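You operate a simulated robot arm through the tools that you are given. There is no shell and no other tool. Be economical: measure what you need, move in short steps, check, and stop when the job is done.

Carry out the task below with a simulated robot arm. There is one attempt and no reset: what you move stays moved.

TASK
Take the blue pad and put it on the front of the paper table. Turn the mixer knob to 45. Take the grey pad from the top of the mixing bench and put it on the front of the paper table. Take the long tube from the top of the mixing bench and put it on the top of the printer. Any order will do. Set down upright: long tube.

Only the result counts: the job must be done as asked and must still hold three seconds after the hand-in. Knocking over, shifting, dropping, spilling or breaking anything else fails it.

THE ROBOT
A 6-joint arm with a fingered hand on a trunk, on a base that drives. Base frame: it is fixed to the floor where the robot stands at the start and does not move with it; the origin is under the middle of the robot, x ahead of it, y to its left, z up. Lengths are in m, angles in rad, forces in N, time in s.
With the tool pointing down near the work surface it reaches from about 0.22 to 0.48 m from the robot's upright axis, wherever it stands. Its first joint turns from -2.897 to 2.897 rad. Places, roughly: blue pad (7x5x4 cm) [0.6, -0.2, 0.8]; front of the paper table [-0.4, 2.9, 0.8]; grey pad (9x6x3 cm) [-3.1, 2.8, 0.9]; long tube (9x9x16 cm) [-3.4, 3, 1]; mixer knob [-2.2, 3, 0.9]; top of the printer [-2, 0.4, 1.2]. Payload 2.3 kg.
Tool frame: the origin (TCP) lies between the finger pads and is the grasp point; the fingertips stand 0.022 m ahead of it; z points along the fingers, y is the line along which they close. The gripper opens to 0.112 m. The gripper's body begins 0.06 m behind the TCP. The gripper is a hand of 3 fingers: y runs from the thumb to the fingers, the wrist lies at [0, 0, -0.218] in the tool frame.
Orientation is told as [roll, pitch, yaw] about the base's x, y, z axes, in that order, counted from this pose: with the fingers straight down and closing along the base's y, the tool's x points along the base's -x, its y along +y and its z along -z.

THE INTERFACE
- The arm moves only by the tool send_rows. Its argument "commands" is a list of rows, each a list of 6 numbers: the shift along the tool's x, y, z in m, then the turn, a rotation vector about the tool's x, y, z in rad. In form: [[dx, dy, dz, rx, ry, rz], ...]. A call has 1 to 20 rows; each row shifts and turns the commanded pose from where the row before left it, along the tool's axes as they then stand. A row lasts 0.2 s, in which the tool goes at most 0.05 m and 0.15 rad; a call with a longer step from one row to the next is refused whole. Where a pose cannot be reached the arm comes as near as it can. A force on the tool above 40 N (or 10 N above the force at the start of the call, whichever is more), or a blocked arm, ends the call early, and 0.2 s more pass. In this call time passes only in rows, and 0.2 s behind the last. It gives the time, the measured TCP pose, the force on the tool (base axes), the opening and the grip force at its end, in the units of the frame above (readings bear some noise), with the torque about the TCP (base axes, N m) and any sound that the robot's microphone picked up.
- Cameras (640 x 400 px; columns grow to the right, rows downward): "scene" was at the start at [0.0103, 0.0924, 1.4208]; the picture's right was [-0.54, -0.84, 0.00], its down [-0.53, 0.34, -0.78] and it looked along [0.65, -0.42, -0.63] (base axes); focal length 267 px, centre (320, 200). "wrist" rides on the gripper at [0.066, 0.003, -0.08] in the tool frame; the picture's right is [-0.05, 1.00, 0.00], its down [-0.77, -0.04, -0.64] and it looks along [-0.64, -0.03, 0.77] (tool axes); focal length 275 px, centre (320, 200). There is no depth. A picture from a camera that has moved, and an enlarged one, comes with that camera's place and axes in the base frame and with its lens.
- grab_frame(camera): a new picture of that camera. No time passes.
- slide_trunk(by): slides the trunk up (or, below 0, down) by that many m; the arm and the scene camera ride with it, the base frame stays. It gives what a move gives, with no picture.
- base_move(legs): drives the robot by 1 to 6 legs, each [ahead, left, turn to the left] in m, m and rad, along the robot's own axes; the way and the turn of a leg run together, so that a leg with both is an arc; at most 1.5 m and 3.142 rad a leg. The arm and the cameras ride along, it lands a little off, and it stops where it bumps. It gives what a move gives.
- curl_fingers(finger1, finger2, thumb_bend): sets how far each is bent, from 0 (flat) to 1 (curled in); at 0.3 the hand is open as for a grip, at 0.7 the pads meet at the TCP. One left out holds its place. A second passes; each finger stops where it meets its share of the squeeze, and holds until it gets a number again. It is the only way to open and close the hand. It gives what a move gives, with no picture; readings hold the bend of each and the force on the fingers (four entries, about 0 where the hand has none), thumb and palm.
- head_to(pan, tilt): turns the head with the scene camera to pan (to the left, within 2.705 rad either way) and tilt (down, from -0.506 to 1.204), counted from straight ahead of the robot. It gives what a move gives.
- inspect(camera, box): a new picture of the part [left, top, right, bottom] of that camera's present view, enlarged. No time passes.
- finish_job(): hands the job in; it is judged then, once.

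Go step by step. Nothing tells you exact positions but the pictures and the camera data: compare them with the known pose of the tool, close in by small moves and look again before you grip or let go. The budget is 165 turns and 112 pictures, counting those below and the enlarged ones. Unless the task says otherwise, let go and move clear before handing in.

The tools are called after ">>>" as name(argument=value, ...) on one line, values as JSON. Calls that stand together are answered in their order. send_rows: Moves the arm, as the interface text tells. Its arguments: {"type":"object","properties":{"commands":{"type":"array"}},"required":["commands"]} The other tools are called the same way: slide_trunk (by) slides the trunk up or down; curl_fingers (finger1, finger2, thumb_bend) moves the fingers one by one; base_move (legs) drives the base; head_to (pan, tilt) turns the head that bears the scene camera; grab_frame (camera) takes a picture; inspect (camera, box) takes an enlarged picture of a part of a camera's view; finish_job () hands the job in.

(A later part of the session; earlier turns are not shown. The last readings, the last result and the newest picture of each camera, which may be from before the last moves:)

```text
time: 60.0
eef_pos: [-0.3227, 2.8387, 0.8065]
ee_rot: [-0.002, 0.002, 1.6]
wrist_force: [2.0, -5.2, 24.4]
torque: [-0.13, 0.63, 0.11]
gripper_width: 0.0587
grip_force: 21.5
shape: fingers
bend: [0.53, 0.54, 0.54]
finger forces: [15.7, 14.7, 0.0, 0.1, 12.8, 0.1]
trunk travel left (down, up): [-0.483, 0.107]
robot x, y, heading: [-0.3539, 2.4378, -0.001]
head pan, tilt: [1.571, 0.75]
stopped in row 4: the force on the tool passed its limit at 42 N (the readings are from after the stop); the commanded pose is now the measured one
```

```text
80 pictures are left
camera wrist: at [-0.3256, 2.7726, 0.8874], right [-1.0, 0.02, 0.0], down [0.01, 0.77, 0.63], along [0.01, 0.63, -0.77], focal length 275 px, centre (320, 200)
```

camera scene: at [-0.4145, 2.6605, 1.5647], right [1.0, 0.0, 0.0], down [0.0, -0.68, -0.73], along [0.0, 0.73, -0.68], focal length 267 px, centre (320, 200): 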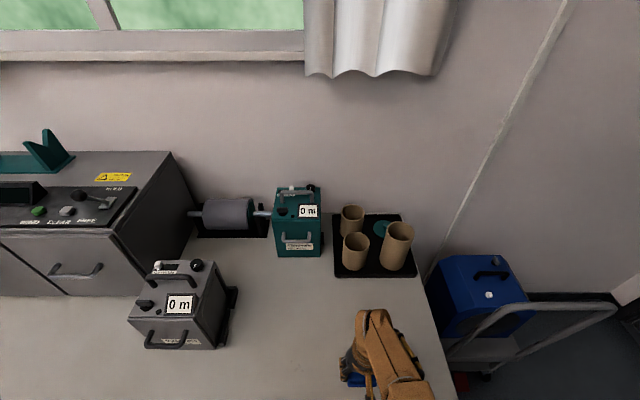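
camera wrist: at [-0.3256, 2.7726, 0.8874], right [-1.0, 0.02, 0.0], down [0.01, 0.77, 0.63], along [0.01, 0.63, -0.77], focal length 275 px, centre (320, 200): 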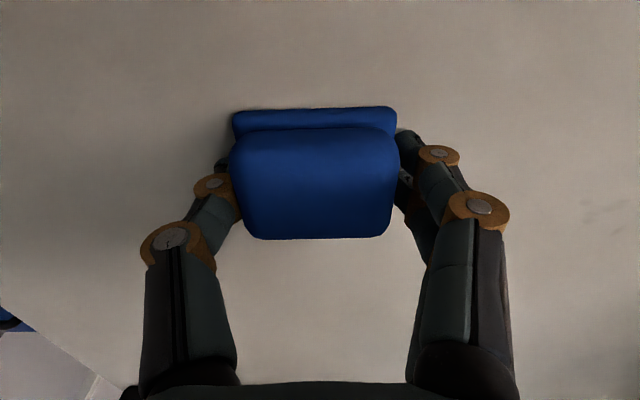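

In contact. I'll ease up slightly and release.

>>> send_rows(commands=[[0, 0, -0.003, 0, 0, 0]])

>>> curl_fingers(finger1=0.4, finger2=0.4, thumb_bend=0.4)

>>> curl_fingers(finger1=0.3, finger2=0.3, thumb_bend=0.3)

>>> send_rows(commands=[[0, 0, -0.03, 0, 0, 0], [0, 0, -0.045, 0, 0, 0], [0, 0, -0.045, 0, 0, 0], [0, 0, -0.045, 0, 0, 0], [0, 0, -0.045, 0, 0, 0]])

>>> grab_frame(camera="wrist")

```text
time: 60.4
eef_pos: [-0.3222, 2.8376, 0.8069]
ee_rot: [-0.003, 0.008, 1.601]
wrist_force: [1.0, -2.9, 9.5]
torque: [-0.03, 0.16, 0.03]
gripper_width: 0.0588
grip_force: 14.7
shape: fingers
bend: [0.53, 0.54, 0.54]
finger forces: [7.7, 9.1, 0.1, 0.1, 12.7, 0.0]
trunk travel left (down, up): [-0.483, 0.107]
robot x, y, heading: [-0.3521, 2.4374, -0.0]
head pan, tilt: [1.571, 0.75]
```

```text
time: 61.4
eef_pos: [-0.3225, 2.8393, 0.8065]
ee_rot: [-0.004, 0.006, 1.601]
wrist_force: [-0.5, 0.5, -0.3]
torque: [0.01, -0.01, 0.0]
gripper_width: 0.0832
grip_force: 0.1
shape: fingers
bend: [0.4, 0.4, 0.4]
finger forces: [0.1, 0.1, 0.0, 0.0, 0.0, 0.0]
trunk travel left (down, up): [-0.483, 0.107]
robot x, y, heading: [-0.3512, 2.4395, -0.003]
head pan, tilt: [1.571, 0.75]
```

```text
time: 62.4
eef_pos: [-0.3232, 2.839, 0.8072]
ee_rot: [-0.003, 0.007, 1.603]
wrist_force: [0.9, -0.3, -0.6]
torque: [0.01, 0.01, 0.0]
gripper_width: 0.1109
grip_force: 0.1
shape: fingers
bend: [0.3, 0.3, 0.3]
finger forces: [0.0, 0.1, 0.0, 0.0, 0.1, 0.1]
trunk travel left (down, up): [-0.483, 0.107]
robot x, y, heading: [-0.3525, 2.4417, -0.001]
head pan, tilt: [1.571, 0.75]
```

```text
time: 63.6
eef_pos: [-0.3243, 2.8444, 1.0165]
ee_rot: [-0.003, 0.007, 1.602]
wrist_force: [0.5, 0.0, 0.7]
torque: [0.01, 0.0, 0.01]
gripper_width: 0.1112
grip_force: 0.1
shape: fingers
bend: [0.3, 0.3, 0.3]
finger forces: [0.1, 0.1, 0.0, 0.0, 0.0, 0.0]
trunk travel left (down, up): [-0.483, 0.107]
robot x, y, heading: [-0.3526, 2.4356, -0.004]
head pan, tilt: [1.571, 0.75]
```

```text
79 pictures are left
camera wrist: at [-0.3275, 2.7798, 1.0972], right [-1.0, 0.02, 0.0], down [0.01, 0.78, 0.63], along [0.01, 0.63, -0.78], focal length 275 px, centre (320, 200)
```

wrist: 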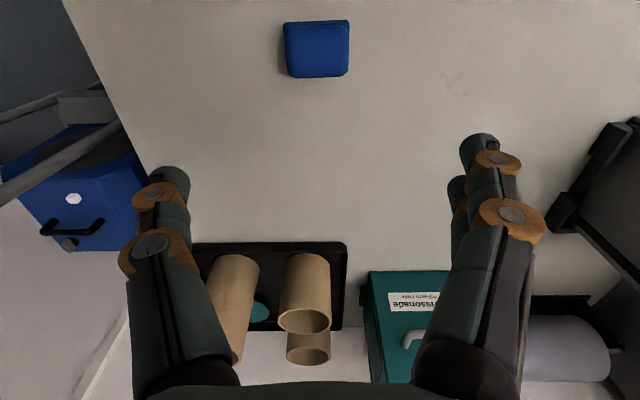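

The blue pad is placed. Next I'll look toward the mixing bench before driving there.

>>> head_to(pan=2.5, tilt=0.45)

>>> grab_frame(camera="scene")

```text
time: 64.8
eef_pos: [-0.324, 2.8438, 1.0156]
ee_rot: [-0.004, 0.007, 1.603]
wrist_force: [0.3, -1.0, 0.4]
torque: [0.0, 0.0, -0.02]
gripper_width: 0.1115
grip_force: 0.0
shape: fingers
bend: [0.3, 0.3, 0.3]
finger forces: [0.0, 0.0, 0.0, 0.0, 0.0, 0.0]
trunk travel left (down, up): [-0.483, 0.107]
robot x, y, heading: [-0.3553, 2.4362, -0.004]
head pan, tilt: [2.499, 0.45]
```

```text
78 pictures are left
camera scene: at [-0.4883, 2.6326, 1.5911], right [0.6, 0.8, 0.0], down [0.35, -0.26, -0.9], along [-0.72, 0.54, -0.44], focal length 267 px, centre (320, 200)
```

scene: 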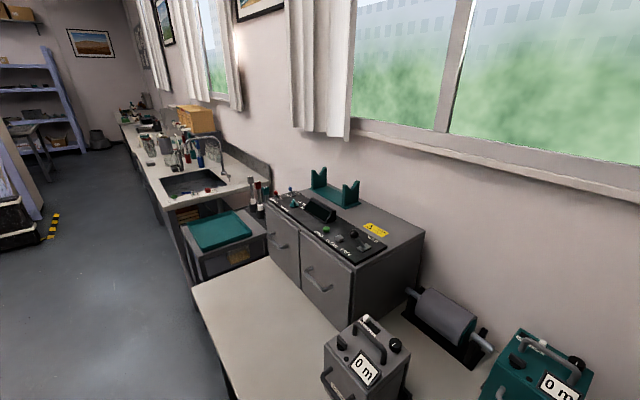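

The benches share roughly one front line, and the mixing bench is the sink bench farther along. I'll back off and drive along it to the knob.

>>> base_move(legs=[[0, -0.4, 0], [-1.5, 0, 0], [-0.35, 0, 0]])

>>> head_to(pan=1.7, tilt=0.6)

>>> grab_frame(camera="scene")

>>> head_to(pan=2.3, tilt=0.5)

>>> grab_frame(camera="scene")

```text
time: 76.2
eef_pos: [-2.185, 2.4198, 1.0163]
ee_rot: [-0.005, 0.007, 1.631]
wrist_force: [-0.2, 0.5, -0.3]
torque: [0.02, -0.01, 0.04]
gripper_width: 0.1113
grip_force: 0.1
shape: fingers
bend: [0.3, 0.3, 0.3]
finger forces: [0.0, 0.0, 0.0, 0.0, 0.0, 0.0]
trunk travel left (down, up): [-0.483, 0.107]
robot x, y, heading: [-2.201, 2.012, 0.027]
head pan, tilt: [2.499, 0.45]
```

```text
time: 77.4
eef_pos: [-2.184, 2.4196, 1.0178]
ee_rot: [-0.003, 0.007, 1.63]
wrist_force: [-0.1, 0.0, 0.0]
torque: [-0.03, 0.0, 0.03]
gripper_width: 0.1114
grip_force: 0.1
shape: fingers
bend: [0.3, 0.3, 0.3]
finger forces: [0.0, 0.0, 0.0, 0.0, 0.0, 0.0]
trunk travel left (down, up): [-0.483, 0.107]
robot x, y, heading: [-2.2018, 2.0133, 0.03]
head pan, tilt: [1.7, 0.6]
```

```text
77 pictures are left
camera scene: at [-2.281, 2.238, 1.5776], right [0.99, 0.16, 0.0], down [0.09, -0.56, -0.83], along [-0.13, 0.81, -0.56], focal length 267 px, centre (320, 200)
```

scene: 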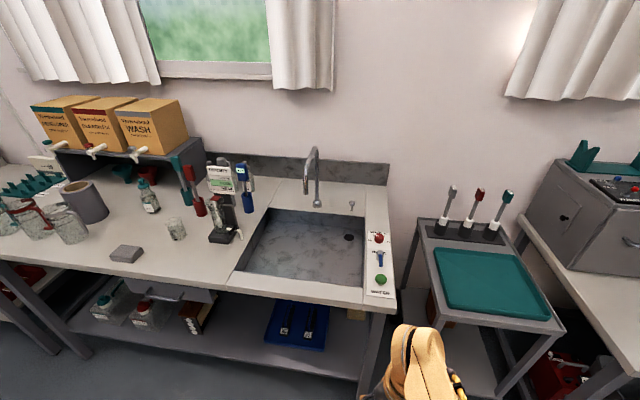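

```text
time: 78.4
eef_pos: [-2.1852, 2.4207, 1.0152]
ee_rot: [-0.004, 0.006, 1.631]
wrist_force: [0.0, -0.2, 0.0]
torque: [0.01, -0.02, 0.02]
gripper_width: 0.1114
grip_force: 0.1
shape: fingers
bend: [0.3, 0.3, 0.3]
finger forces: [0.0, 0.0, 0.0, 0.0, 0.0, 0.0]
trunk travel left (down, up): [-0.483, 0.107]
robot x, y, heading: [-2.1998, 2.0143, 0.029]
head pan, tilt: [2.3, 0.499]
```

```text
76 pictures are left
camera scene: at [-2.3296, 2.2169, 1.5867], right [0.73, 0.69, 0.0], down [0.33, -0.35, -0.88], along [-0.6, 0.64, -0.48], focal length 267 px, centre (320, 200)
```

scene: 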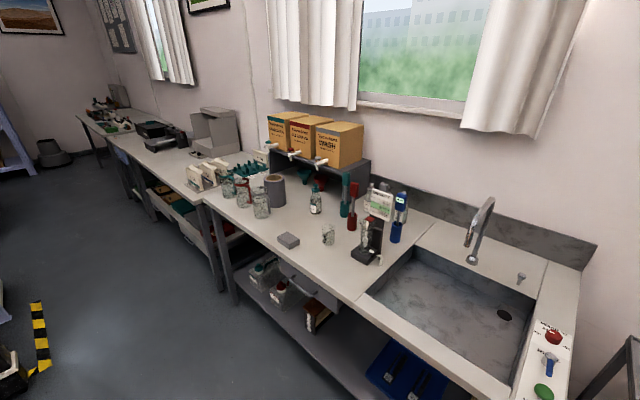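

The grey pad sits near the front of the bench, and the dark grey tube stands left of the boxes. I'll inspect the panel right of the sink, where the mixer knob should be.

>>> head_to(pan=1.5, tilt=0.75)

>>> grab_frame(camera="scene")

>>> inspect(camera="scene", box=[240, 150, 400, 250])

```text
time: 79.5
eef_pos: [-2.1848, 2.4209, 1.016]
ee_rot: [-0.004, 0.006, 1.629]
wrist_force: [0.3, 0.1, 0.3]
torque: [-0.01, 0.0, 0.0]
gripper_width: 0.1112
grip_force: 0.0
shape: fingers
bend: [0.3, 0.3, 0.3]
finger forces: [0.0, 0.0, 0.0, 0.0, 0.1, 0.0]
trunk travel left (down, up): [-0.483, 0.107]
robot x, y, heading: [-2.2032, 2.0134, 0.027]
head pan, tilt: [1.499, 0.75]
```

```text
75 pictures are left
camera scene: at [-2.2636, 2.2335, 1.5648], right [1.0, -0.04, 0.0], down [-0.03, -0.68, -0.73], along [0.03, 0.73, -0.68], focal length 267 px, centre (320, 200)
```

scene: 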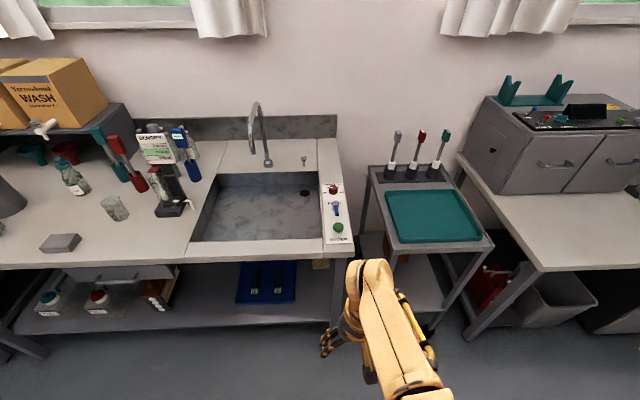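

```text
4.00 times, centred on (320, 200) of scene
camera zoom: at [-2.2636, 2.2335, 1.5648], right [1.0, -0.04, 0.0], down [-0.03, -0.68, -0.73], along [0.03, 0.73, -0.68], focal length 1067 px, centre (320, 200)
```

zoom: 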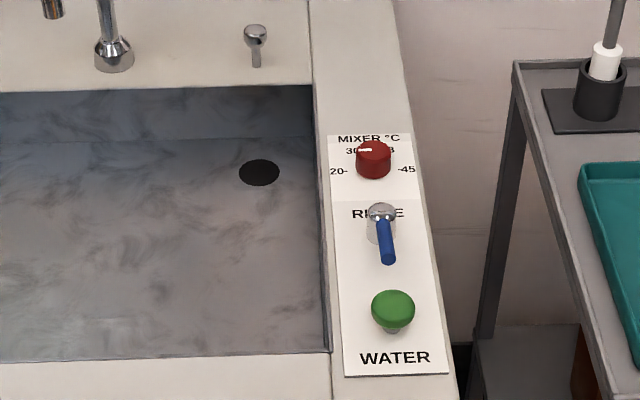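

The mixer knob is the red one with a white pointer, at about [-2.18, 3.0, 0.9], with 45 on its right side (+x). I'll move in along the bench edge and check the gap.

>>> base_move(legs=[[0.02, 0.39, -0.027]])

>>> head_to(pan=1.57, tilt=1.2)

>>> grab_frame(camera="scene")

>>> grab_frame(camera="wrist")

```text
time: 81.9
eef_pos: [-2.1558, 2.7905, 1.0148]
ee_rot: [-0.002, 0.008, 1.598]
wrist_force: [0.5, -1.2, -0.5]
torque: [0.01, -0.02, 0.01]
gripper_width: 0.1113
grip_force: 0.0
shape: fingers
bend: [0.3, 0.3, 0.3]
finger forces: [0.0, 0.0, 0.0, 0.1, 0.1, 0.0]
trunk travel left (down, up): [-0.483, 0.107]
robot x, y, heading: [-2.1892, 2.3818, -0.003]
head pan, tilt: [1.499, 0.75]
```

```text
time: 82.8
eef_pos: [-2.1576, 2.7894, 1.0146]
ee_rot: [-0.002, 0.006, 1.602]
wrist_force: [0.2, 0.1, 0.3]
torque: [-0.04, -0.02, 0.02]
gripper_width: 0.1112
grip_force: 0.0
shape: fingers
bend: [0.3, 0.3, 0.3]
finger forces: [0.1, 0.0, 0.1, 0.1, 0.0, 0.0]
trunk travel left (down, up): [-0.483, 0.107]
robot x, y, heading: [-2.1875, 2.3814, 0.002]
head pan, tilt: [1.571, 1.201]
```

```text
73 pictures are left
camera scene: at [-2.2473, 2.5796, 1.5331], right [1.0, 0.0, 0.0], down [0.0, -0.93, -0.36], along [0.0, 0.36, -0.93], focal length 267 px, centre (320, 200)
```

scene: 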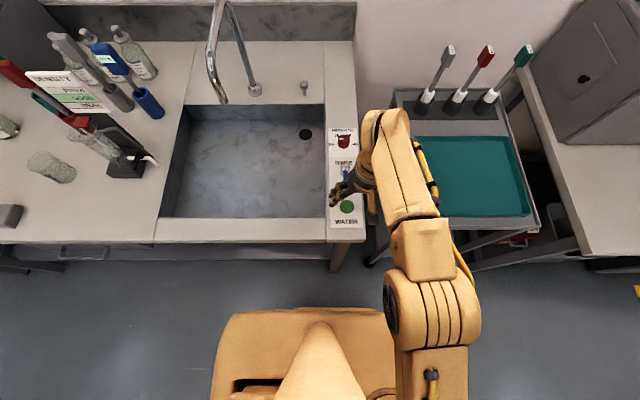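

```text
72 pictures are left
camera wrist: at [-2.1599, 2.7262, 1.0966], right [-1.0, 0.02, 0.0], down [0.01, 0.78, 0.63], along [0.01, 0.63, -0.78], focal length 275 px, centre (320, 200)
```

wrist: 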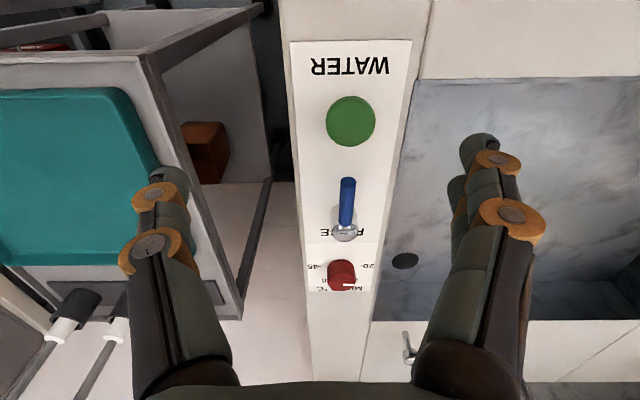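

The knob is at about [-2.18, 3.01] and there is still a 0.15 m gap to the bench. I'll test how far the arm reaches outward with the tool pointing down.

>>> send_rows(commands=[[-0.03, 0, 0, 0, 0, 0], [-0.03, 0, 0, 0, 0, 0], [-0.03, 0, 0, 0, 0, 0], [-0.03, 0, 0, 0, 0, 0]])

```text
time: 83.8
eef_pos: [-2.1636, 2.8132, 1.0141]
ee_rot: [-0.001, 0.006, 1.598]
wrist_force: [0.2, 0.4, -0.1]
torque: [-0.02, 0.0, 0.01]
gripper_width: 0.1113
grip_force: 0.0
shape: fingers
bend: [0.3, 0.3, 0.3]
finger forces: [0.0, 0.1, 0.0, 0.0, 0.0, 0.0]
out of reach, approached as far as the arm can: row 1, 2, 3, 4
trunk travel left (down, up): [-0.483, 0.107]
robot x, y, heading: [-2.1865, 2.38, -0.007]
head pan, tilt: [1.571, 1.201]
```

With the tool vertical, reach at this height is only 0.43 m, so I'll come closer to the bench and then reach out lower down with some tilt.

>>> base_move(legs=[[0, 0.105, 0.005]])

>>> send_rows(commands=[[0, 0, 0.025, 0, 0, 0], [-0.03, 0, 0.015, 0, 0, 0], [-0.02, 0, 0.01, 0, 0, 0]])

>>> grab_frame(camera="wrist")

>>> grab_frame(camera="scene")

```text
time: 84.9
eef_pos: [-2.1646, 2.9187, 1.0134]
ee_rot: [-0.001, 0.006, 1.607]
wrist_force: [0.4, 0.0, -0.2]
torque: [0.01, 0.01, 0.01]
gripper_width: 0.1112
grip_force: 0.0
shape: fingers
bend: [0.3, 0.3, 0.3]
finger forces: [0.1, 0.1, 0.0, 0.0, 0.0, 0.1]
trunk travel left (down, up): [-0.483, 0.107]
robot x, y, heading: [-2.1868, 2.4906, 0.0]
head pan, tilt: [1.571, 1.201]
```

```text
time: 85.7
eef_pos: [-2.174, 2.9245, 0.965]
ee_rot: [0.0, 0.007, 1.606]
wrist_force: [-0.3, -0.3, -0.1]
torque: [-0.01, 0.01, 0.01]
gripper_width: 0.1113
grip_force: 0.0
shape: fingers
bend: [0.3, 0.3, 0.3]
finger forces: [0.0, 0.1, 0.0, 0.0, 0.0, 0.0]
out of reach, approached as far as the arm can: row 2, 3
trunk travel left (down, up): [-0.483, 0.107]
robot x, y, heading: [-2.1858, 2.4863, 0.001]
head pan, tilt: [1.571, 1.201]
```

```text
71 pictures are left
camera wrist: at [-2.1771, 2.8619, 1.045], right [-1.0, 0.01, 0.0], down [0.01, 0.78, 0.63], along [0.01, 0.63, -0.78], focal length 275 px, centre (320, 200)
```

wrist: 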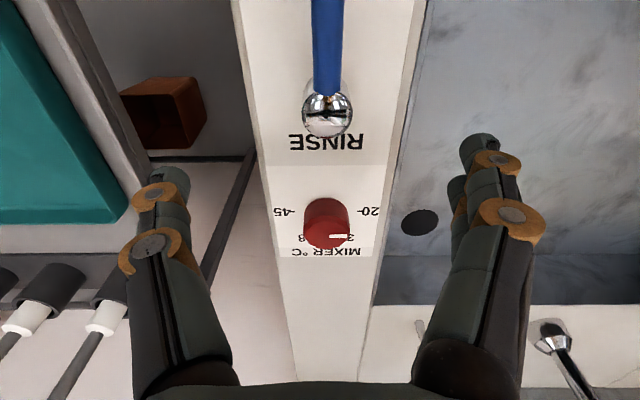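

```text
70 pictures are left
camera scene: at [-2.2484, 2.6837, 1.533], right [1.0, 0.0, 0.0], down [0.0, -0.93, -0.36], along [0.0, 0.36, -0.93], focal length 267 px, centre (320, 200)
```

scene: 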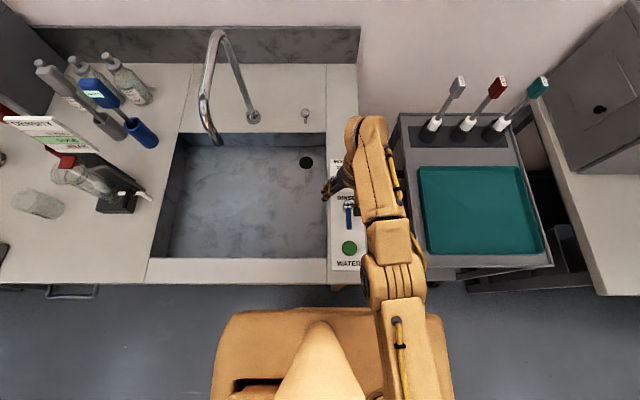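

Even lower, the vertical reach stops at about 0.434 m, so I'll need tilt. First a close look at the dial.

>>> inspect(camera="wrist", box=[256, 180, 400, 270])

>>> send_rows(commands=[[0, 0, 0, 0, -0.13, 0], [0, 0, 0, 0, -0.13, 0], [0, 0, 0, 0, -0.13, 0]])

>>> grab_frame(camera="wrist")

```text
4.44 times, centred on (328, 225) of wrist
camera zoom: at [-2.1771, 2.8619, 1.045], right [-1.0, 0.01, 0.0], down [0.01, 0.78, 0.63], along [0.01, 0.63, -0.78], focal length 1224 px, centre (284, 89)
```

zoom: 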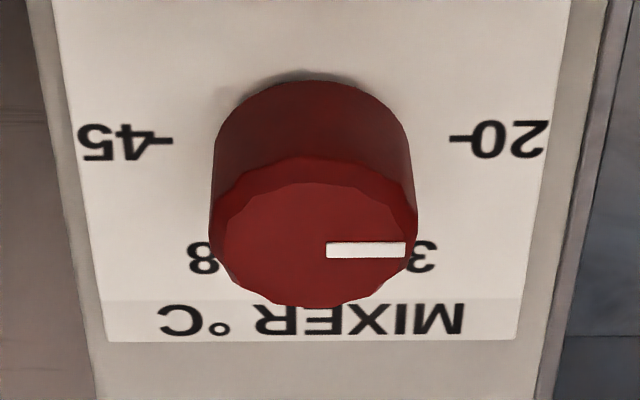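

```text
time: 86.5
eef_pos: [-2.1716, 2.9281, 0.9657]
ee_rot: [-0.002, -0.386, 1.603]
wrist_force: [0.3, 0.0, 0.2]
torque: [-0.03, -0.01, -0.02]
gripper_width: 0.1112
grip_force: 0.1
shape: fingers
bend: [0.3, 0.3, 0.3]
finger forces: [0.1, 0.1, 0.0, 0.0, 0.0, 0.0]
out of reach, approached as far as the arm can: row 1
trunk travel left (down, up): [-0.483, 0.107]
robot x, y, heading: [-2.1866, 2.4854, 0.004]
head pan, tilt: [1.571, 1.201]
```

```text
68 pictures are left
camera wrist: at [-2.1732, 2.8378, 1.0153], right [-1.0, 0.01, 0.02], down [0.02, 0.48, 0.88], along [0.0, 0.88, -0.48], focal length 275 px, centre (320, 200)
```

wrist: 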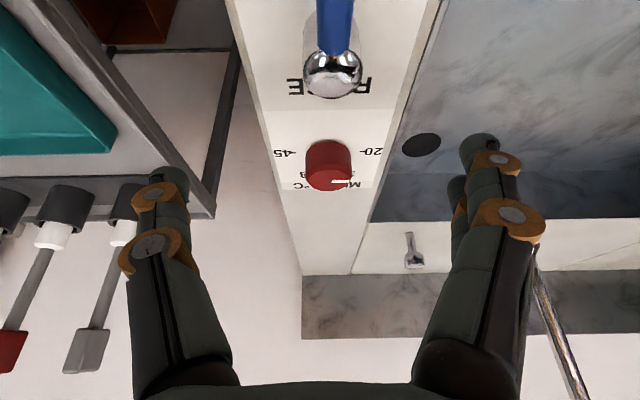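

The pointer points exactly at 20 (-x), so it needs a half turn clockwise to 45 (+x). The knob top is at about [-2.18, 3.0, 0.913]. I'll move above it with the tilted hand.

>>> send_rows(commands=[[-0.033, 0.004, 0.0135, 0, 0, 0], [-0.033, 0.004, 0.0135, 0, 0, 0]])

>>> grab_frame(camera="wrist")

```text
time: 87.1
eef_pos: [-2.1823, 2.9995, 0.9642]
ee_rot: [-0.001, -0.382, 1.606]
wrist_force: [-0.2, -0.3, 0.1]
torque: [-0.03, 0.0, -0.02]
gripper_width: 0.1113
grip_force: 0.0
shape: fingers
bend: [0.3, 0.3, 0.3]
finger forces: [0.1, 0.0, 0.0, 0.0, 0.1, 0.0]
trunk travel left (down, up): [-0.483, 0.107]
robot x, y, heading: [-2.189, 2.4869, 0.001]
head pan, tilt: [1.571, 1.201]
```

```text
67 pictures are left
camera wrist: at [-2.1836, 2.9088, 1.0141], right [-1.0, 0.01, 0.02], down [0.02, 0.48, 0.88], along [0.0, 0.88, -0.48], focal length 275 px, centre (320, 200)
```

wrist: 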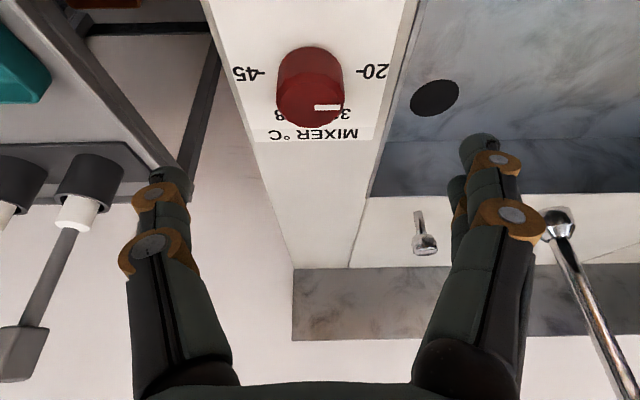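

Well aligned. Before lowering I'll pre-turn the hand counter-clockwise so the twist has room, watching the wrist limits.

>>> send_rows(commands=[[0, -0.002, 0, 0, 0, -0.14], [0, 0, 0, 0, 0, -0.14], [0, 0, 0, 0, 0, -0.14], [0, 0, 0, 0, 0, -0.14], [0, 0, 0, 0, 0, -0.14]])

```text
time: 88.3
eef_pos: [-2.1793, 2.9989, 0.9648]
ee_rot: [-0.257, -0.288, 2.344]
wrist_force: [-0.1, -0.3, 0.0]
torque: [0.03, -0.02, -0.01]
gripper_width: 0.1113
grip_force: 0.0
shape: fingers
bend: [0.3, 0.3, 0.3]
finger forces: [0.0, 0.1, 0.1, 0.1, 0.0, 0.0]
trunk travel left (down, up): [-0.483, 0.107]
robot x, y, heading: [-2.1846, 2.4909, 0.002]
head pan, tilt: [1.571, 1.201]
```

There was room. I'll narrow the hand a bit so the tips clear the panel, then lower around the knob.

>>> curl_fingers(finger1=0.48, finger2=0.48, thumb_bend=0.48)

>>> grab_frame(camera="wrist")

```text
time: 89.3
eef_pos: [-2.1792, 2.9992, 0.964]
ee_rot: [-0.257, -0.29, 2.342]
wrist_force: [0.1, -0.5, 0.5]
torque: [0.01, 0.01, 0.02]
gripper_width: 0.0614
grip_force: 0.0
shape: fingers
bend: [0.48, 0.48, 0.48]
finger forces: [0.1, 0.0, 0.0, 0.0, 0.0, 0.0]
trunk travel left (down, up): [-0.483, 0.107]
robot x, y, heading: [-2.184, 2.4869, 0.007]
head pan, tilt: [1.571, 1.201]
```

```text
66 pictures are left
camera wrist: at [-2.1382, 2.9237, 1.0193], right [-0.77, -0.59, -0.23], down [-0.48, 0.31, 0.82], along [-0.41, 0.74, -0.53], focal length 275 px, centre (320, 200)
```

wrist: 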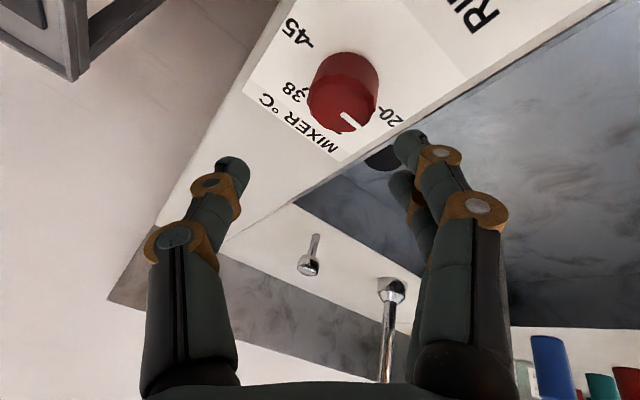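

>>> send_rows(commands=[[0.006, 0.005, 0.0195, 0, 0, 0], [0.0035, 0.003, 0.0115, 0, 0, 0], [0.0025, 0.002, 0.008, 0, 0, 0]])

>>> grab_frame(camera="wrist")

```text
time: 90.1
eef_pos: [-2.1784, 3.0005, 0.9234]
ee_rot: [-0.255, -0.291, 2.344]
wrist_force: [-1.3, -0.4, 4.5]
torque: [-0.11, 0.11, -0.01]
gripper_width: 0.0611
grip_force: 2.4
shape: fingers
bend: [0.48, 0.48, 0.48]
finger forces: [4.1, 0.0, 0.0, 0.1, 0.1, 0.0]
trunk travel left (down, up): [-0.483, 0.107]
robot x, y, heading: [-2.1866, 2.4888, 0.003]
head pan, tilt: [1.571, 1.201]
```

```text
65 pictures are left
camera wrist: at [-2.1378, 2.9241, 0.9777], right [-0.77, -0.59, -0.23], down [-0.48, 0.31, 0.82], along [-0.41, 0.74, -0.53], focal length 275 px, centre (320, 200)
```

wrist: 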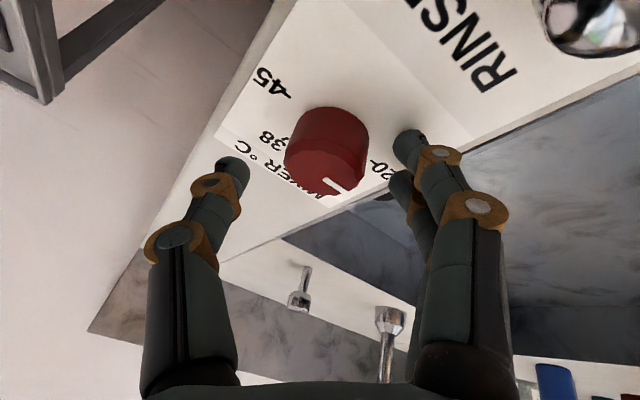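

The finger just touches the panel. I'll shift 8 mm toward me so the fingertips sit centred on the knob, then close.

>>> send_rows(commands=[[0.005, 0.0043, -0.005, 0, 0, 0]])

>>> curl_fingers(finger1=0.7, finger2=0.7, thumb_bend=0.7)

>>> grab_frame(camera="wrist")

```text
time: 90.5
eef_pos: [-2.1791, 2.9918, 0.9237]
ee_rot: [-0.254, -0.287, 2.341]
wrist_force: [-0.9, -0.5, -0.6]
torque: [0.01, 0.01, 0.01]
gripper_width: 0.0606
grip_force: 0.0
shape: fingers
bend: [0.48, 0.48, 0.48]
finger forces: [0.0, 0.0, 0.1, 0.0, 0.0, 0.1]
trunk travel left (down, up): [-0.483, 0.107]
robot x, y, heading: [-2.1824, 2.4919, 0.005]
head pan, tilt: [1.571, 1.201]
```

```text
time: 91.5
eef_pos: [-2.1792, 2.9939, 0.9258]
ee_rot: [-0.256, -0.291, 2.343]
wrist_force: [1.5, 1.4, -1.2]
torque: [0.03, -0.04, -0.02]
gripper_width: 0.0242
grip_force: 8.7
shape: fingers
bend: [0.63, 0.63, 0.64]
finger forces: [3.9, 4.5, 0.1, 0.1, 9.1, 0.0]
trunk travel left (down, up): [-0.483, 0.107]
robot x, y, heading: [-2.1849, 2.4907, -0.0]
head pan, tilt: [1.571, 1.201]
```

```text
64 pictures are left
camera wrist: at [-2.1371, 2.9171, 0.9795], right [-0.77, -0.59, -0.23], down [-0.48, 0.31, 0.82], along [-0.41, 0.74, -0.53], focal length 275 px, centre (320, 200)
```

wrist: 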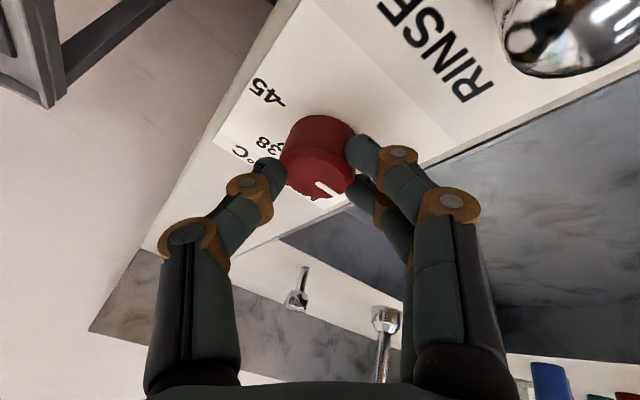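

Gripped. Now I'll twist clockwise in part and check that the knob follows.

>>> send_rows(commands=[[0, 0, 0, 0, 0, 0.12], [0, 0, 0, 0, 0, 0.12], [0, 0, 0, 0, 0, 0.12], [0, 0, 0, 0, 0, 0.12]])

>>> grab_frame(camera="wrist")

```text
time: 92.5
eef_pos: [-2.1788, 2.9928, 0.9258]
ee_rot: [-0.088, -0.377, 1.842]
wrist_force: [0.9, 3.6, 8.7]
torque: [0.18, -0.18, 0.0]
gripper_width: 0.023
grip_force: 10.4
shape: fingers
bend: [0.63, 0.63, 0.65]
finger forces: [3.5, 4.0, 0.0, 0.0, 13.7, 0.0]
trunk travel left (down, up): [-0.483, 0.107]
robot x, y, heading: [-2.1886, 2.4858, 0.0]
head pan, tilt: [1.571, 1.201]
```

```text
63 pictures are left
camera wrist: at [-2.1656, 2.9041, 0.9758], right [-0.98, -0.19, -0.07], down [-0.15, 0.46, 0.88], along [-0.14, 0.87, -0.48], focal length 275 px, centre (320, 200)
```

wrist: 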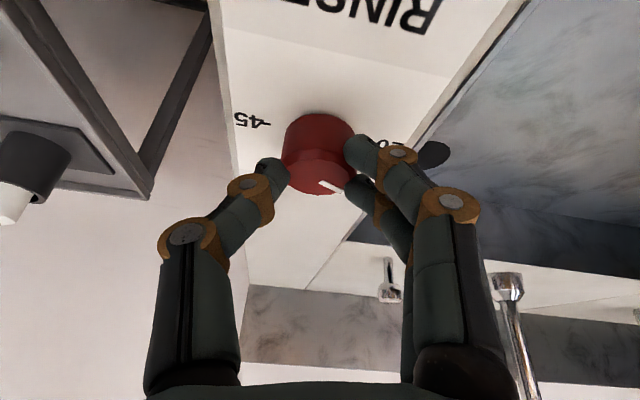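

The knob follows the hand. I'll continue the twist.

>>> send_rows(commands=[[0, 0, 0, 0, 0, 0.12], [0, 0, 0, 0, 0, 0.12], [0, 0, 0, 0, 0, 0.12], [0, 0, 0, 0, 0, 0.12], [0, 0, 0, 0, 0, 0.12], [0, 0, 0, 0, 0, 0.12], [0, 0, 0, 0, 0, 0.12]])

>>> grab_frame(camera="wrist")

```text
time: 94.1
eef_pos: [-2.1792, 2.9904, 0.9259]
ee_rot: [0.231, -0.312, 0.947]
wrist_force: [3.2, -0.2, 6.1]
torque: [0.01, -0.16, 0.01]
gripper_width: 0.0215
grip_force: 10.8
shape: fingers
bend: [0.64, 0.63, 0.67]
finger forces: [3.6, 5.7, 0.0, 0.1, 11.6, 0.0]
trunk travel left (down, up): [-0.483, 0.107]
robot x, y, heading: [-2.1852, 2.4869, 0.005]
head pan, tilt: [1.571, 1.201]
```

```text
62 pictures are left
camera wrist: at [-2.2197, 2.9128, 0.9804], right [-0.8, 0.55, 0.23], down [0.47, 0.34, 0.82], along [0.37, 0.76, -0.53], focal length 275 px, centre (320, 200)
```

wrist: 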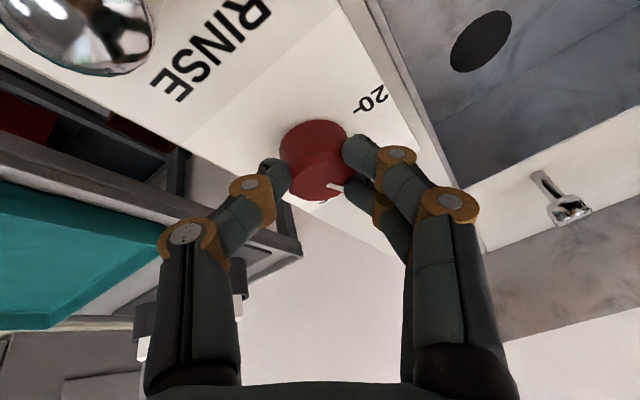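

Still following, at about 1.3 rad so far. I'll continue while the wrist allows.

>>> send_rows(commands=[[0, 0, 0, 0, 0, 0.12], [0, 0, 0, 0, 0, 0.12], [0, 0, 0, 0, 0, 0.12], [0, 0, 0, 0, 0, 0.12], [0, 0, 0, 0, 0, 0.12], [0, 0, 0, 0, 0, 0.12]])

>>> grab_frame(camera="wrist")

```text
time: 95.5
eef_pos: [-2.1819, 2.9906, 0.9257]
ee_rot: [0.375, -0.088, 0.247]
wrist_force: [-4.6, -4.1, 6.0]
torque: [-0.1, 0.06, 0.05]
gripper_width: 0.0184
grip_force: 9.0
shape: fingers
bend: [0.64, 0.63, 0.68]
finger forces: [4.0, 4.3, 0.1, 0.0, 10.3, 0.0]
trunk travel left (down, up): [-0.483, 0.107]
robot x, y, heading: [-2.1867, 2.4907, 0.006]
head pan, tilt: [1.571, 1.201]
```

```text
61 pictures are left
camera wrist: at [-2.2469, 2.9489, 0.9961], right [-0.21, 0.91, 0.37], down [0.76, -0.08, 0.64], along [0.61, 0.42, -0.67], focal length 275 px, centre (320, 200)
```

wrist: 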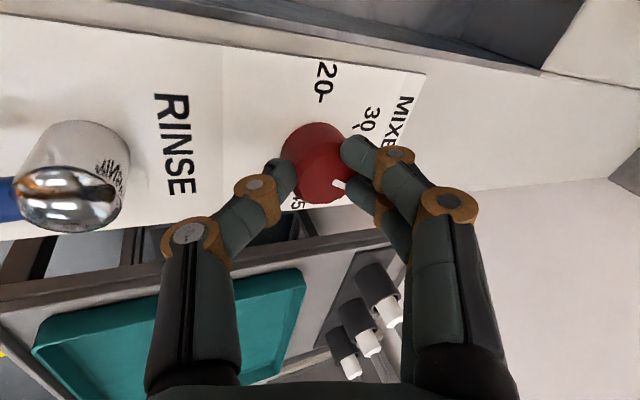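

>>> send_rows(commands=[[0, 0, 0, 0, 0, 0.12], [0, 0, 0, 0, 0, 0.12], [0, 0, 0, 0, 0, 0.12], [0, 0, 0, 0, 0, 0.12], [0, 0, 0, 0, 0, 0.12], [0, 0, 0, 0, 0, 0.12]])

>>> grab_frame(camera="wrist")

```text
time: 96.9
eef_pos: [-2.1811, 2.9937, 0.9269]
ee_rot: [0.348, 0.177, -0.426]
wrist_force: [-14.6, 7.0, 19.6]
torque: [0.58, 0.09, 0.22]
gripper_width: 0.0187
grip_force: 15.4
shape: fingers
bend: [0.64, 0.64, 0.67]
finger forces: [10.7, 13.3, 0.0, 0.0, 7.5, 0.1]
trunk travel left (down, up): [-0.483, 0.107]
robot x, y, heading: [-2.1897, 2.4892, -0.002]
head pan, tilt: [1.571, 1.201]
```

```text
60 pictures are left
camera wrist: at [-2.2409, 2.9927, 1.0138], right [0.48, 0.81, 0.33], down [0.68, -0.58, 0.44], along [0.55, 0.01, -0.84], focal length 275 px, centre (320, 200)
```

wrist: 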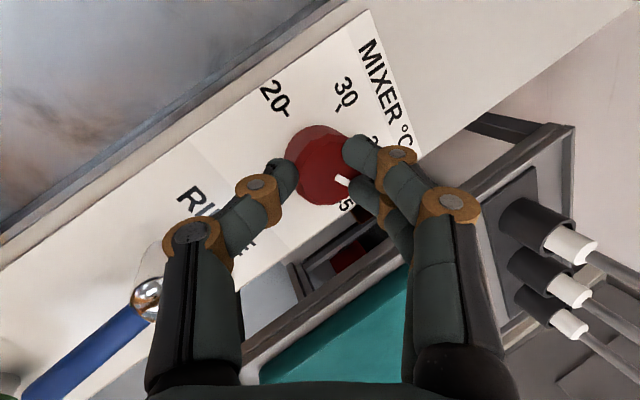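

The force is building with the pointer about 40° short of 45. I'll release to relieve the stress and look before re-gripping.

>>> curl_fingers(finger1=0.48, finger2=0.48, thumb_bend=0.48)

>>> grab_frame(camera="wrist")

```text
time: 97.9
eef_pos: [-2.1799, 2.9912, 0.9251]
ee_rot: [0.343, 0.177, -0.425]
wrist_force: [0.1, -0.4, -0.3]
torque: [0.03, 0.02, -0.01]
gripper_width: 0.06
grip_force: 0.0
shape: fingers
bend: [0.48, 0.48, 0.48]
finger forces: [0.1, 0.0, 0.1, 0.1, 0.0, 0.0]
trunk travel left (down, up): [-0.483, 0.107]
robot x, y, heading: [-2.1873, 2.4845, 0.006]
head pan, tilt: [1.571, 1.201]
```

```text
59 pictures are left
camera wrist: at [-2.2379, 2.9929, 1.0118], right [0.48, 0.81, 0.32], down [0.68, -0.58, 0.44], along [0.55, 0.01, -0.84], focal length 275 px, centre (320, 200)
```

wrist: 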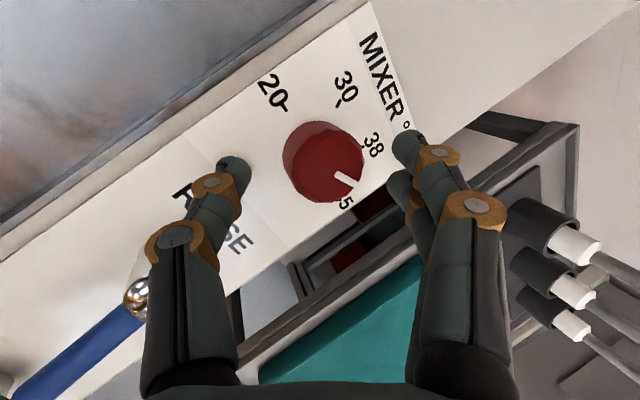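

>>> inspect(camera="wrist", box=[240, 60, 416, 220])

```text
2.50 times, centred on (328, 140) of wrist
camera zoom: at [-2.2379, 2.9929, 1.0118], right [0.48, 0.81, 0.32], down [0.68, -0.58, 0.44], along [0.55, 0.01, -0.84], focal length 688 px, centre (300, 350)
```

zoom: 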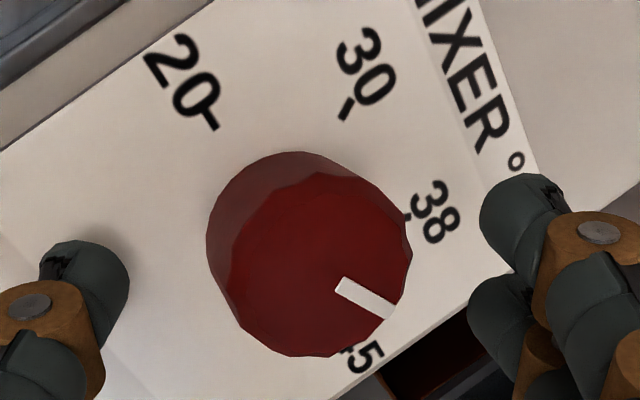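

The pointer is at about 30° from the 45 mark. I'll turn the open hand back 0.4 rad, re-grip, and twist the remaining 0.52.

>>> send_rows(commands=[[0, 0, 0, 0, 0, -0.13], [0, 0, 0, 0, 0, -0.13], [0, 0, 0, 0, 0, -0.13]])

>>> curl_fingers(finger1=0.7, finger2=0.7, thumb_bend=0.7)

>>> send_rows(commands=[[0, 0, 0, 0, 0, 0.1], [0, 0, 0, 0, 0, 0.11], [0, 0, 0, 0, 0, 0.11], [0, 0, 0, 0, 0, 0.11], [0, 0, 0, 0, 0, 0.1]])

>>> grab_frame(camera="wrist")

```text
time: 98.7
eef_pos: [-2.1802, 2.9907, 0.9255]
ee_rot: [0.382, 0.035, -0.057]
wrist_force: [-0.5, 0.0, 1.0]
torque: [0.02, 0.01, 0.01]
gripper_width: 0.06
grip_force: 0.8
shape: fingers
bend: [0.48, 0.48, 0.48]
finger forces: [0.1, 0.0, 0.0, 0.1, 1.0, 0.0]
trunk travel left (down, up): [-0.483, 0.107]
robot x, y, heading: [-2.186, 2.4913, 0.0]
head pan, tilt: [1.571, 1.201]
```

```text
time: 99.7
eef_pos: [-2.1799, 2.9928, 0.9251]
ee_rot: [0.382, 0.034, -0.059]
wrist_force: [0.3, 2.6, 4.2]
torque: [0.21, -0.03, 0.01]
gripper_width: 0.0211
grip_force: 9.1
shape: fingers
bend: [0.63, 0.63, 0.65]
finger forces: [5.1, 6.2, 0.0, 0.1, 6.4, 0.0]
trunk travel left (down, up): [-0.483, 0.107]
robot x, y, heading: [-2.1872, 2.486, 0.004]
head pan, tilt: [1.571, 1.201]
```

```text
time: 100.9
eef_pos: [-2.1793, 2.9916, 0.9259]
ee_rot: [0.317, 0.223, -0.562]
wrist_force: [-2.4, 4.2, 10.9]
torque: [0.37, -0.12, 0.15]
gripper_width: 0.0214
grip_force: 11.0
shape: fingers
bend: [0.63, 0.64, 0.66]
finger forces: [8.2, 7.9, 0.0, 0.0, 6.4, 0.1]
trunk travel left (down, up): [-0.483, 0.107]
robot x, y, heading: [-2.1874, 2.4887, 0.001]
head pan, tilt: [1.571, 1.201]
```

```text
57 pictures are left
camera wrist: at [-2.2333, 3.0002, 1.0159], right [0.6, 0.74, 0.29], down [0.62, -0.67, 0.41], along [0.5, -0.06, -0.86], focal length 275 px, centre (320, 200)
```

wrist: 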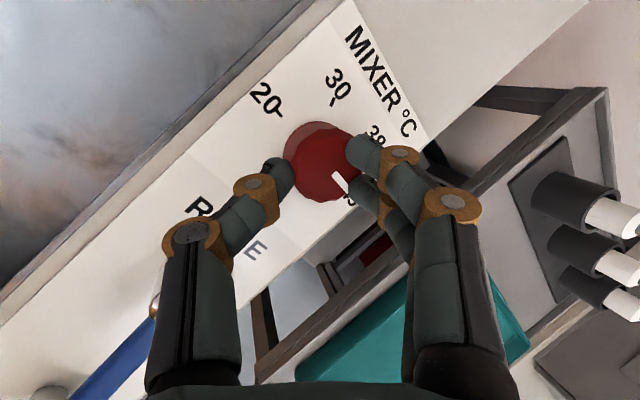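

The pointer now looks near 45. I'll release and verify.

>>> curl_fingers(finger1=0.48, finger2=0.48, thumb_bend=0.48)

>>> inspect(camera="wrist", box=[240, 60, 416, 220])

```text
time: 101.9
eef_pos: [-2.1793, 2.9923, 0.9248]
ee_rot: [0.316, 0.223, -0.56]
wrist_force: [0.0, -0.3, 1.1]
torque: [-0.01, -0.03, -0.01]
gripper_width: 0.0601
grip_force: 0.0
shape: fingers
bend: [0.48, 0.48, 0.48]
finger forces: [0.0, 0.0, 0.0, 0.0, 0.0, 0.1]
trunk travel left (down, up): [-0.483, 0.107]
robot x, y, heading: [-2.1919, 2.4852, 0.006]
head pan, tilt: [1.571, 1.201]
```

```text
2.50 times, centred on (328, 140) of wrist
camera zoom: at [-2.2329, 3.0002, 1.0154], right [0.6, 0.74, 0.29], down [0.62, -0.67, 0.41], along [0.5, -0.06, -0.86], focal length 688 px, centre (300, 350)
```

zoom: 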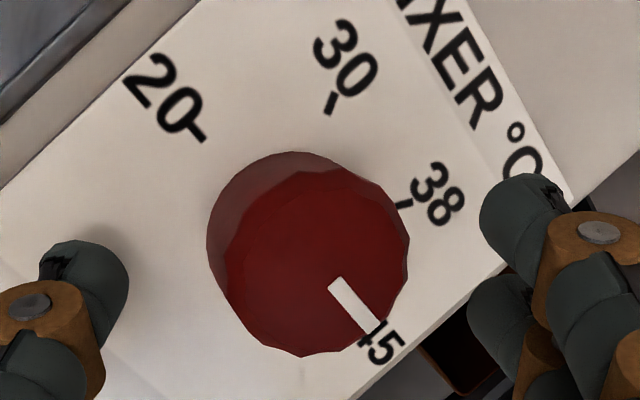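

The pointer reads within about 3° of the 45 mark. I'll lift clear, turn the hand back to neutral, and confirm from straight on.

>>> send_rows(commands=[[0.0055, 0.0075, -0.0232, 0, 0, 0], [0.0055, 0.0075, -0.0232, 0, 0, 0], [0.0022, 0.003, -0.0093, 0, 0, 0]])

>>> send_rows(commands=[[0, 0, 0, 0, 0, -0.1375], [0, 0, 0, 0, 0, -0.1375], [0, 0, 0, 0, 0, -0.1375], [0, 0, 0, 0, 0, -0.1375], [0, 0, 0, 0, 0, -0.1375], [0, 0, 0, 0, 0, -0.1375], [0, 0, 0, 0, 0, -0.1375], [0, 0, 0, 0, 0, -0.1375], [0, 0, 0, 0, 0, -0.1375], [0, 0, 0, 0, 0, -0.1375], [0, 0, 0, 0, 0, -0.1375], [0, 0, 0, 0, 0, -0.1375], [0, 0, 0, 0, 0, -0.1375], [0, 0, 0, 0, 0, -0.1375], [0, 0, 0, 0, 0, -0.1375], [0, 0, 0, 0, 0, -0.1375]])

>>> inspect(camera="wrist", box=[220, 20, 420, 160])

```text
time: 102.7
eef_pos: [-2.1772, 2.9925, 0.9865]
ee_rot: [0.317, 0.221, -0.56]
wrist_force: [0.1, 1.1, -0.8]
torque: [-0.01, -0.02, -0.04]
gripper_width: 0.0602
grip_force: 0.0
shape: fingers
bend: [0.48, 0.48, 0.48]
finger forces: [0.1, 0.0, 0.0, 0.0, 0.1, 0.0]
trunk travel left (down, up): [-0.483, 0.107]
robot x, y, heading: [-2.1849, 2.4896, 0.006]
head pan, tilt: [1.571, 1.201]
```

```text
time: 106.1
eef_pos: [-2.1794, 2.9898, 0.9847]
ee_rot: [-0.003, -0.385, 1.608]
wrist_force: [-0.2, -0.4, 0.1]
torque: [0.01, 0.01, -0.02]
gripper_width: 0.0604
grip_force: 0.0
shape: fingers
bend: [0.48, 0.48, 0.48]
finger forces: [0.0, 0.0, 0.0, 0.0, 0.0, 0.1]
trunk travel left (down, up): [-0.483, 0.107]
robot x, y, heading: [-2.1888, 2.4892, 0.002]
head pan, tilt: [1.571, 1.201]
```

```text
2.86 times, centred on (320, 90) of wrist
camera zoom: at [-2.1813, 2.9016, 1.0349], right [-1.0, 0.01, 0.01], down [0.02, 0.48, 0.88], along [0.0, 0.88, -0.48], focal length 786 px, centre (320, 514)
```

zoom: 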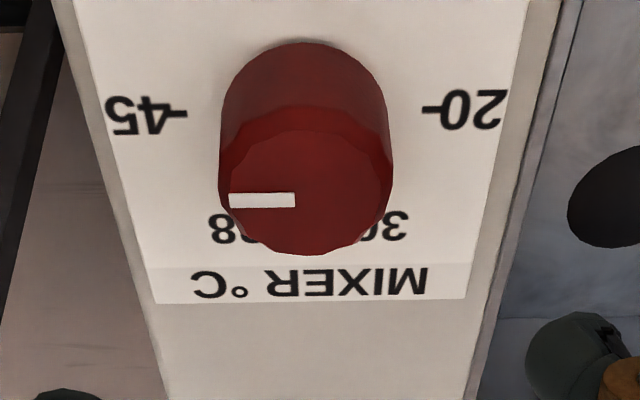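

The knob reads 45. Next is the grey pad: I'll retract and untilt the arm, back away, and drive along the bench.

>>> send_rows(commands=[[0.026, 0, -0.043, 0, 0, 0], [0.037, 0, -0.015, 0, 0, 0], [0.037, 0, -0.015, 0, 0, 0], [0, 0, 0, 0, 0.128, 0], [0, 0, 0, 0, 0.128, 0], [0, 0, 0, 0, 0.128, 0]])

>>> curl_fingers(finger1=0.3, finger2=0.3, thumb_bend=0.3)

>>> base_move(legs=[[0, -0.45, 0], [-0.87, 0, 0]])

>>> head_to(pan=1.57, tilt=0.7)

>>> grab_frame(camera="scene")

```text
refused: row 1 steps farther than a row can; nothing moved
```

```text
time: 107.1
eef_pos: [-2.1801, 2.9911, 0.9852]
ee_rot: [-0.002, -0.386, 1.602]
wrist_force: [-0.4, -0.2, -0.9]
torque: [-0.01, -0.02, 0.0]
gripper_width: 0.1109
grip_force: 0.0
shape: fingers
bend: [0.3, 0.3, 0.3]
finger forces: [0.0, 0.0, 0.0, 0.0, 0.0, 0.0]
trunk travel left (down, up): [-0.483, 0.107]
robot x, y, heading: [-2.1859, 2.4876, 0.004]
head pan, tilt: [1.571, 1.201]
```

```text
time: 114.0
eef_pos: [-3.0382, 2.5562, 0.9845]
ee_rot: [0.0, -0.383, 1.582]
wrist_force: [0.7, -0.1, -0.1]
torque: [0.02, 0.02, -0.05]
gripper_width: 0.1114
grip_force: 0.0
shape: fingers
bend: [0.3, 0.3, 0.3]
finger forces: [0.0, 0.1, 0.0, 0.0, 0.0, 0.1]
trunk travel left (down, up): [-0.483, 0.107]
robot x, y, heading: [-3.0531, 2.0536, -0.017]
head pan, tilt: [1.571, 1.201]
```

```text
time: 115.0
eef_pos: [-3.0366, 2.5556, 0.9855]
ee_rot: [-0.002, -0.384, 1.579]
wrist_force: [0.5, 0.4, 0.0]
torque: [-0.01, -0.02, -0.03]
gripper_width: 0.1109
grip_force: 0.2
shape: fingers
bend: [0.3, 0.3, 0.3]
finger forces: [0.0, 0.1, 0.0, 0.1, 0.0, 0.1]
trunk travel left (down, up): [-0.483, 0.107]
robot x, y, heading: [-3.0599, 2.054, -0.018]
head pan, tilt: [1.571, 0.7]
```

```text
54 pictures are left
camera scene: at [-3.1125, 2.2783, 1.5689], right [1.0, -0.02, 0.0], down [-0.01, -0.64, -0.76], along [0.02, 0.76, -0.64], focal length 267 px, centre (320, 200)
```

scene: 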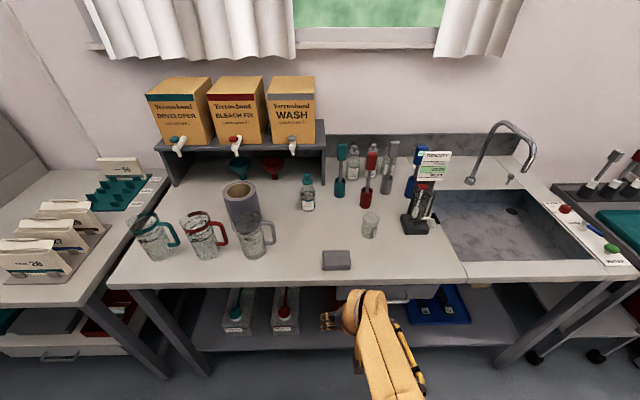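

The grey pad is at about [-3.05, 2.78] with its long side along x. I'll retract and untilt the arm, then move closer.

>>> send_rows(commands=[[0.037, 0, -0.025, 0, 0, 0], [0.037, 0, -0.025, 0, 0, 0], [0.037, 0, -0.025, 0, 0, 0], [0, 0, 0, 0, 0.128, 0], [0, 0, 0, 0, 0.128, 0], [0, 0, 0, 0, 0.128, 0]])

>>> base_move(legs=[[0.02, 0.34, 0.018]])

>>> grab_frame(camera="wrist")

```text
time: 116.4
eef_pos: [-3.0368, 2.4241, 1.0139]
ee_rot: [-0.003, 0.002, 1.582]
wrist_force: [0.1, 0.1, -0.8]
torque: [-0.02, 0.04, -0.05]
gripper_width: 0.1113
grip_force: 0.1
shape: fingers
bend: [0.3, 0.3, 0.3]
finger forces: [0.1, 0.0, 0.0, 0.0, 0.1, 0.0]
trunk travel left (down, up): [-0.483, 0.107]
robot x, y, heading: [-3.0557, 2.0512, -0.022]
head pan, tilt: [1.571, 0.7]
```

```text
time: 118.6
eef_pos: [-3.0153, 2.7717, 1.0132]
ee_rot: [-0.003, 0.001, 1.59]
wrist_force: [-0.4, 0.0, -0.6]
torque: [0.01, 0.01, -0.01]
gripper_width: 0.1113
grip_force: 0.1
shape: fingers
bend: [0.3, 0.3, 0.3]
finger forces: [0.0, 0.0, 0.0, 0.0, 0.0, 0.0]
trunk travel left (down, up): [-0.483, 0.107]
robot x, y, heading: [-3.0345, 2.3995, -0.013]
head pan, tilt: [1.571, 0.7]
```

```text
53 pictures are left
camera wrist: at [-3.0195, 2.7079, 1.0941], right [-1.0, 0.03, 0.0], down [0.02, 0.77, 0.64], along [0.02, 0.64, -0.77], focal length 275 px, centre (320, 200)
```

wrist: 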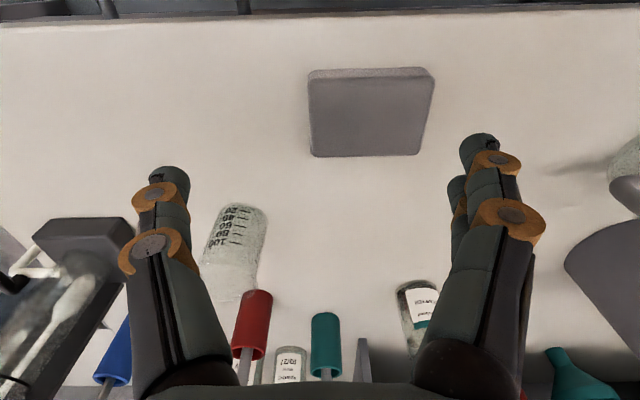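

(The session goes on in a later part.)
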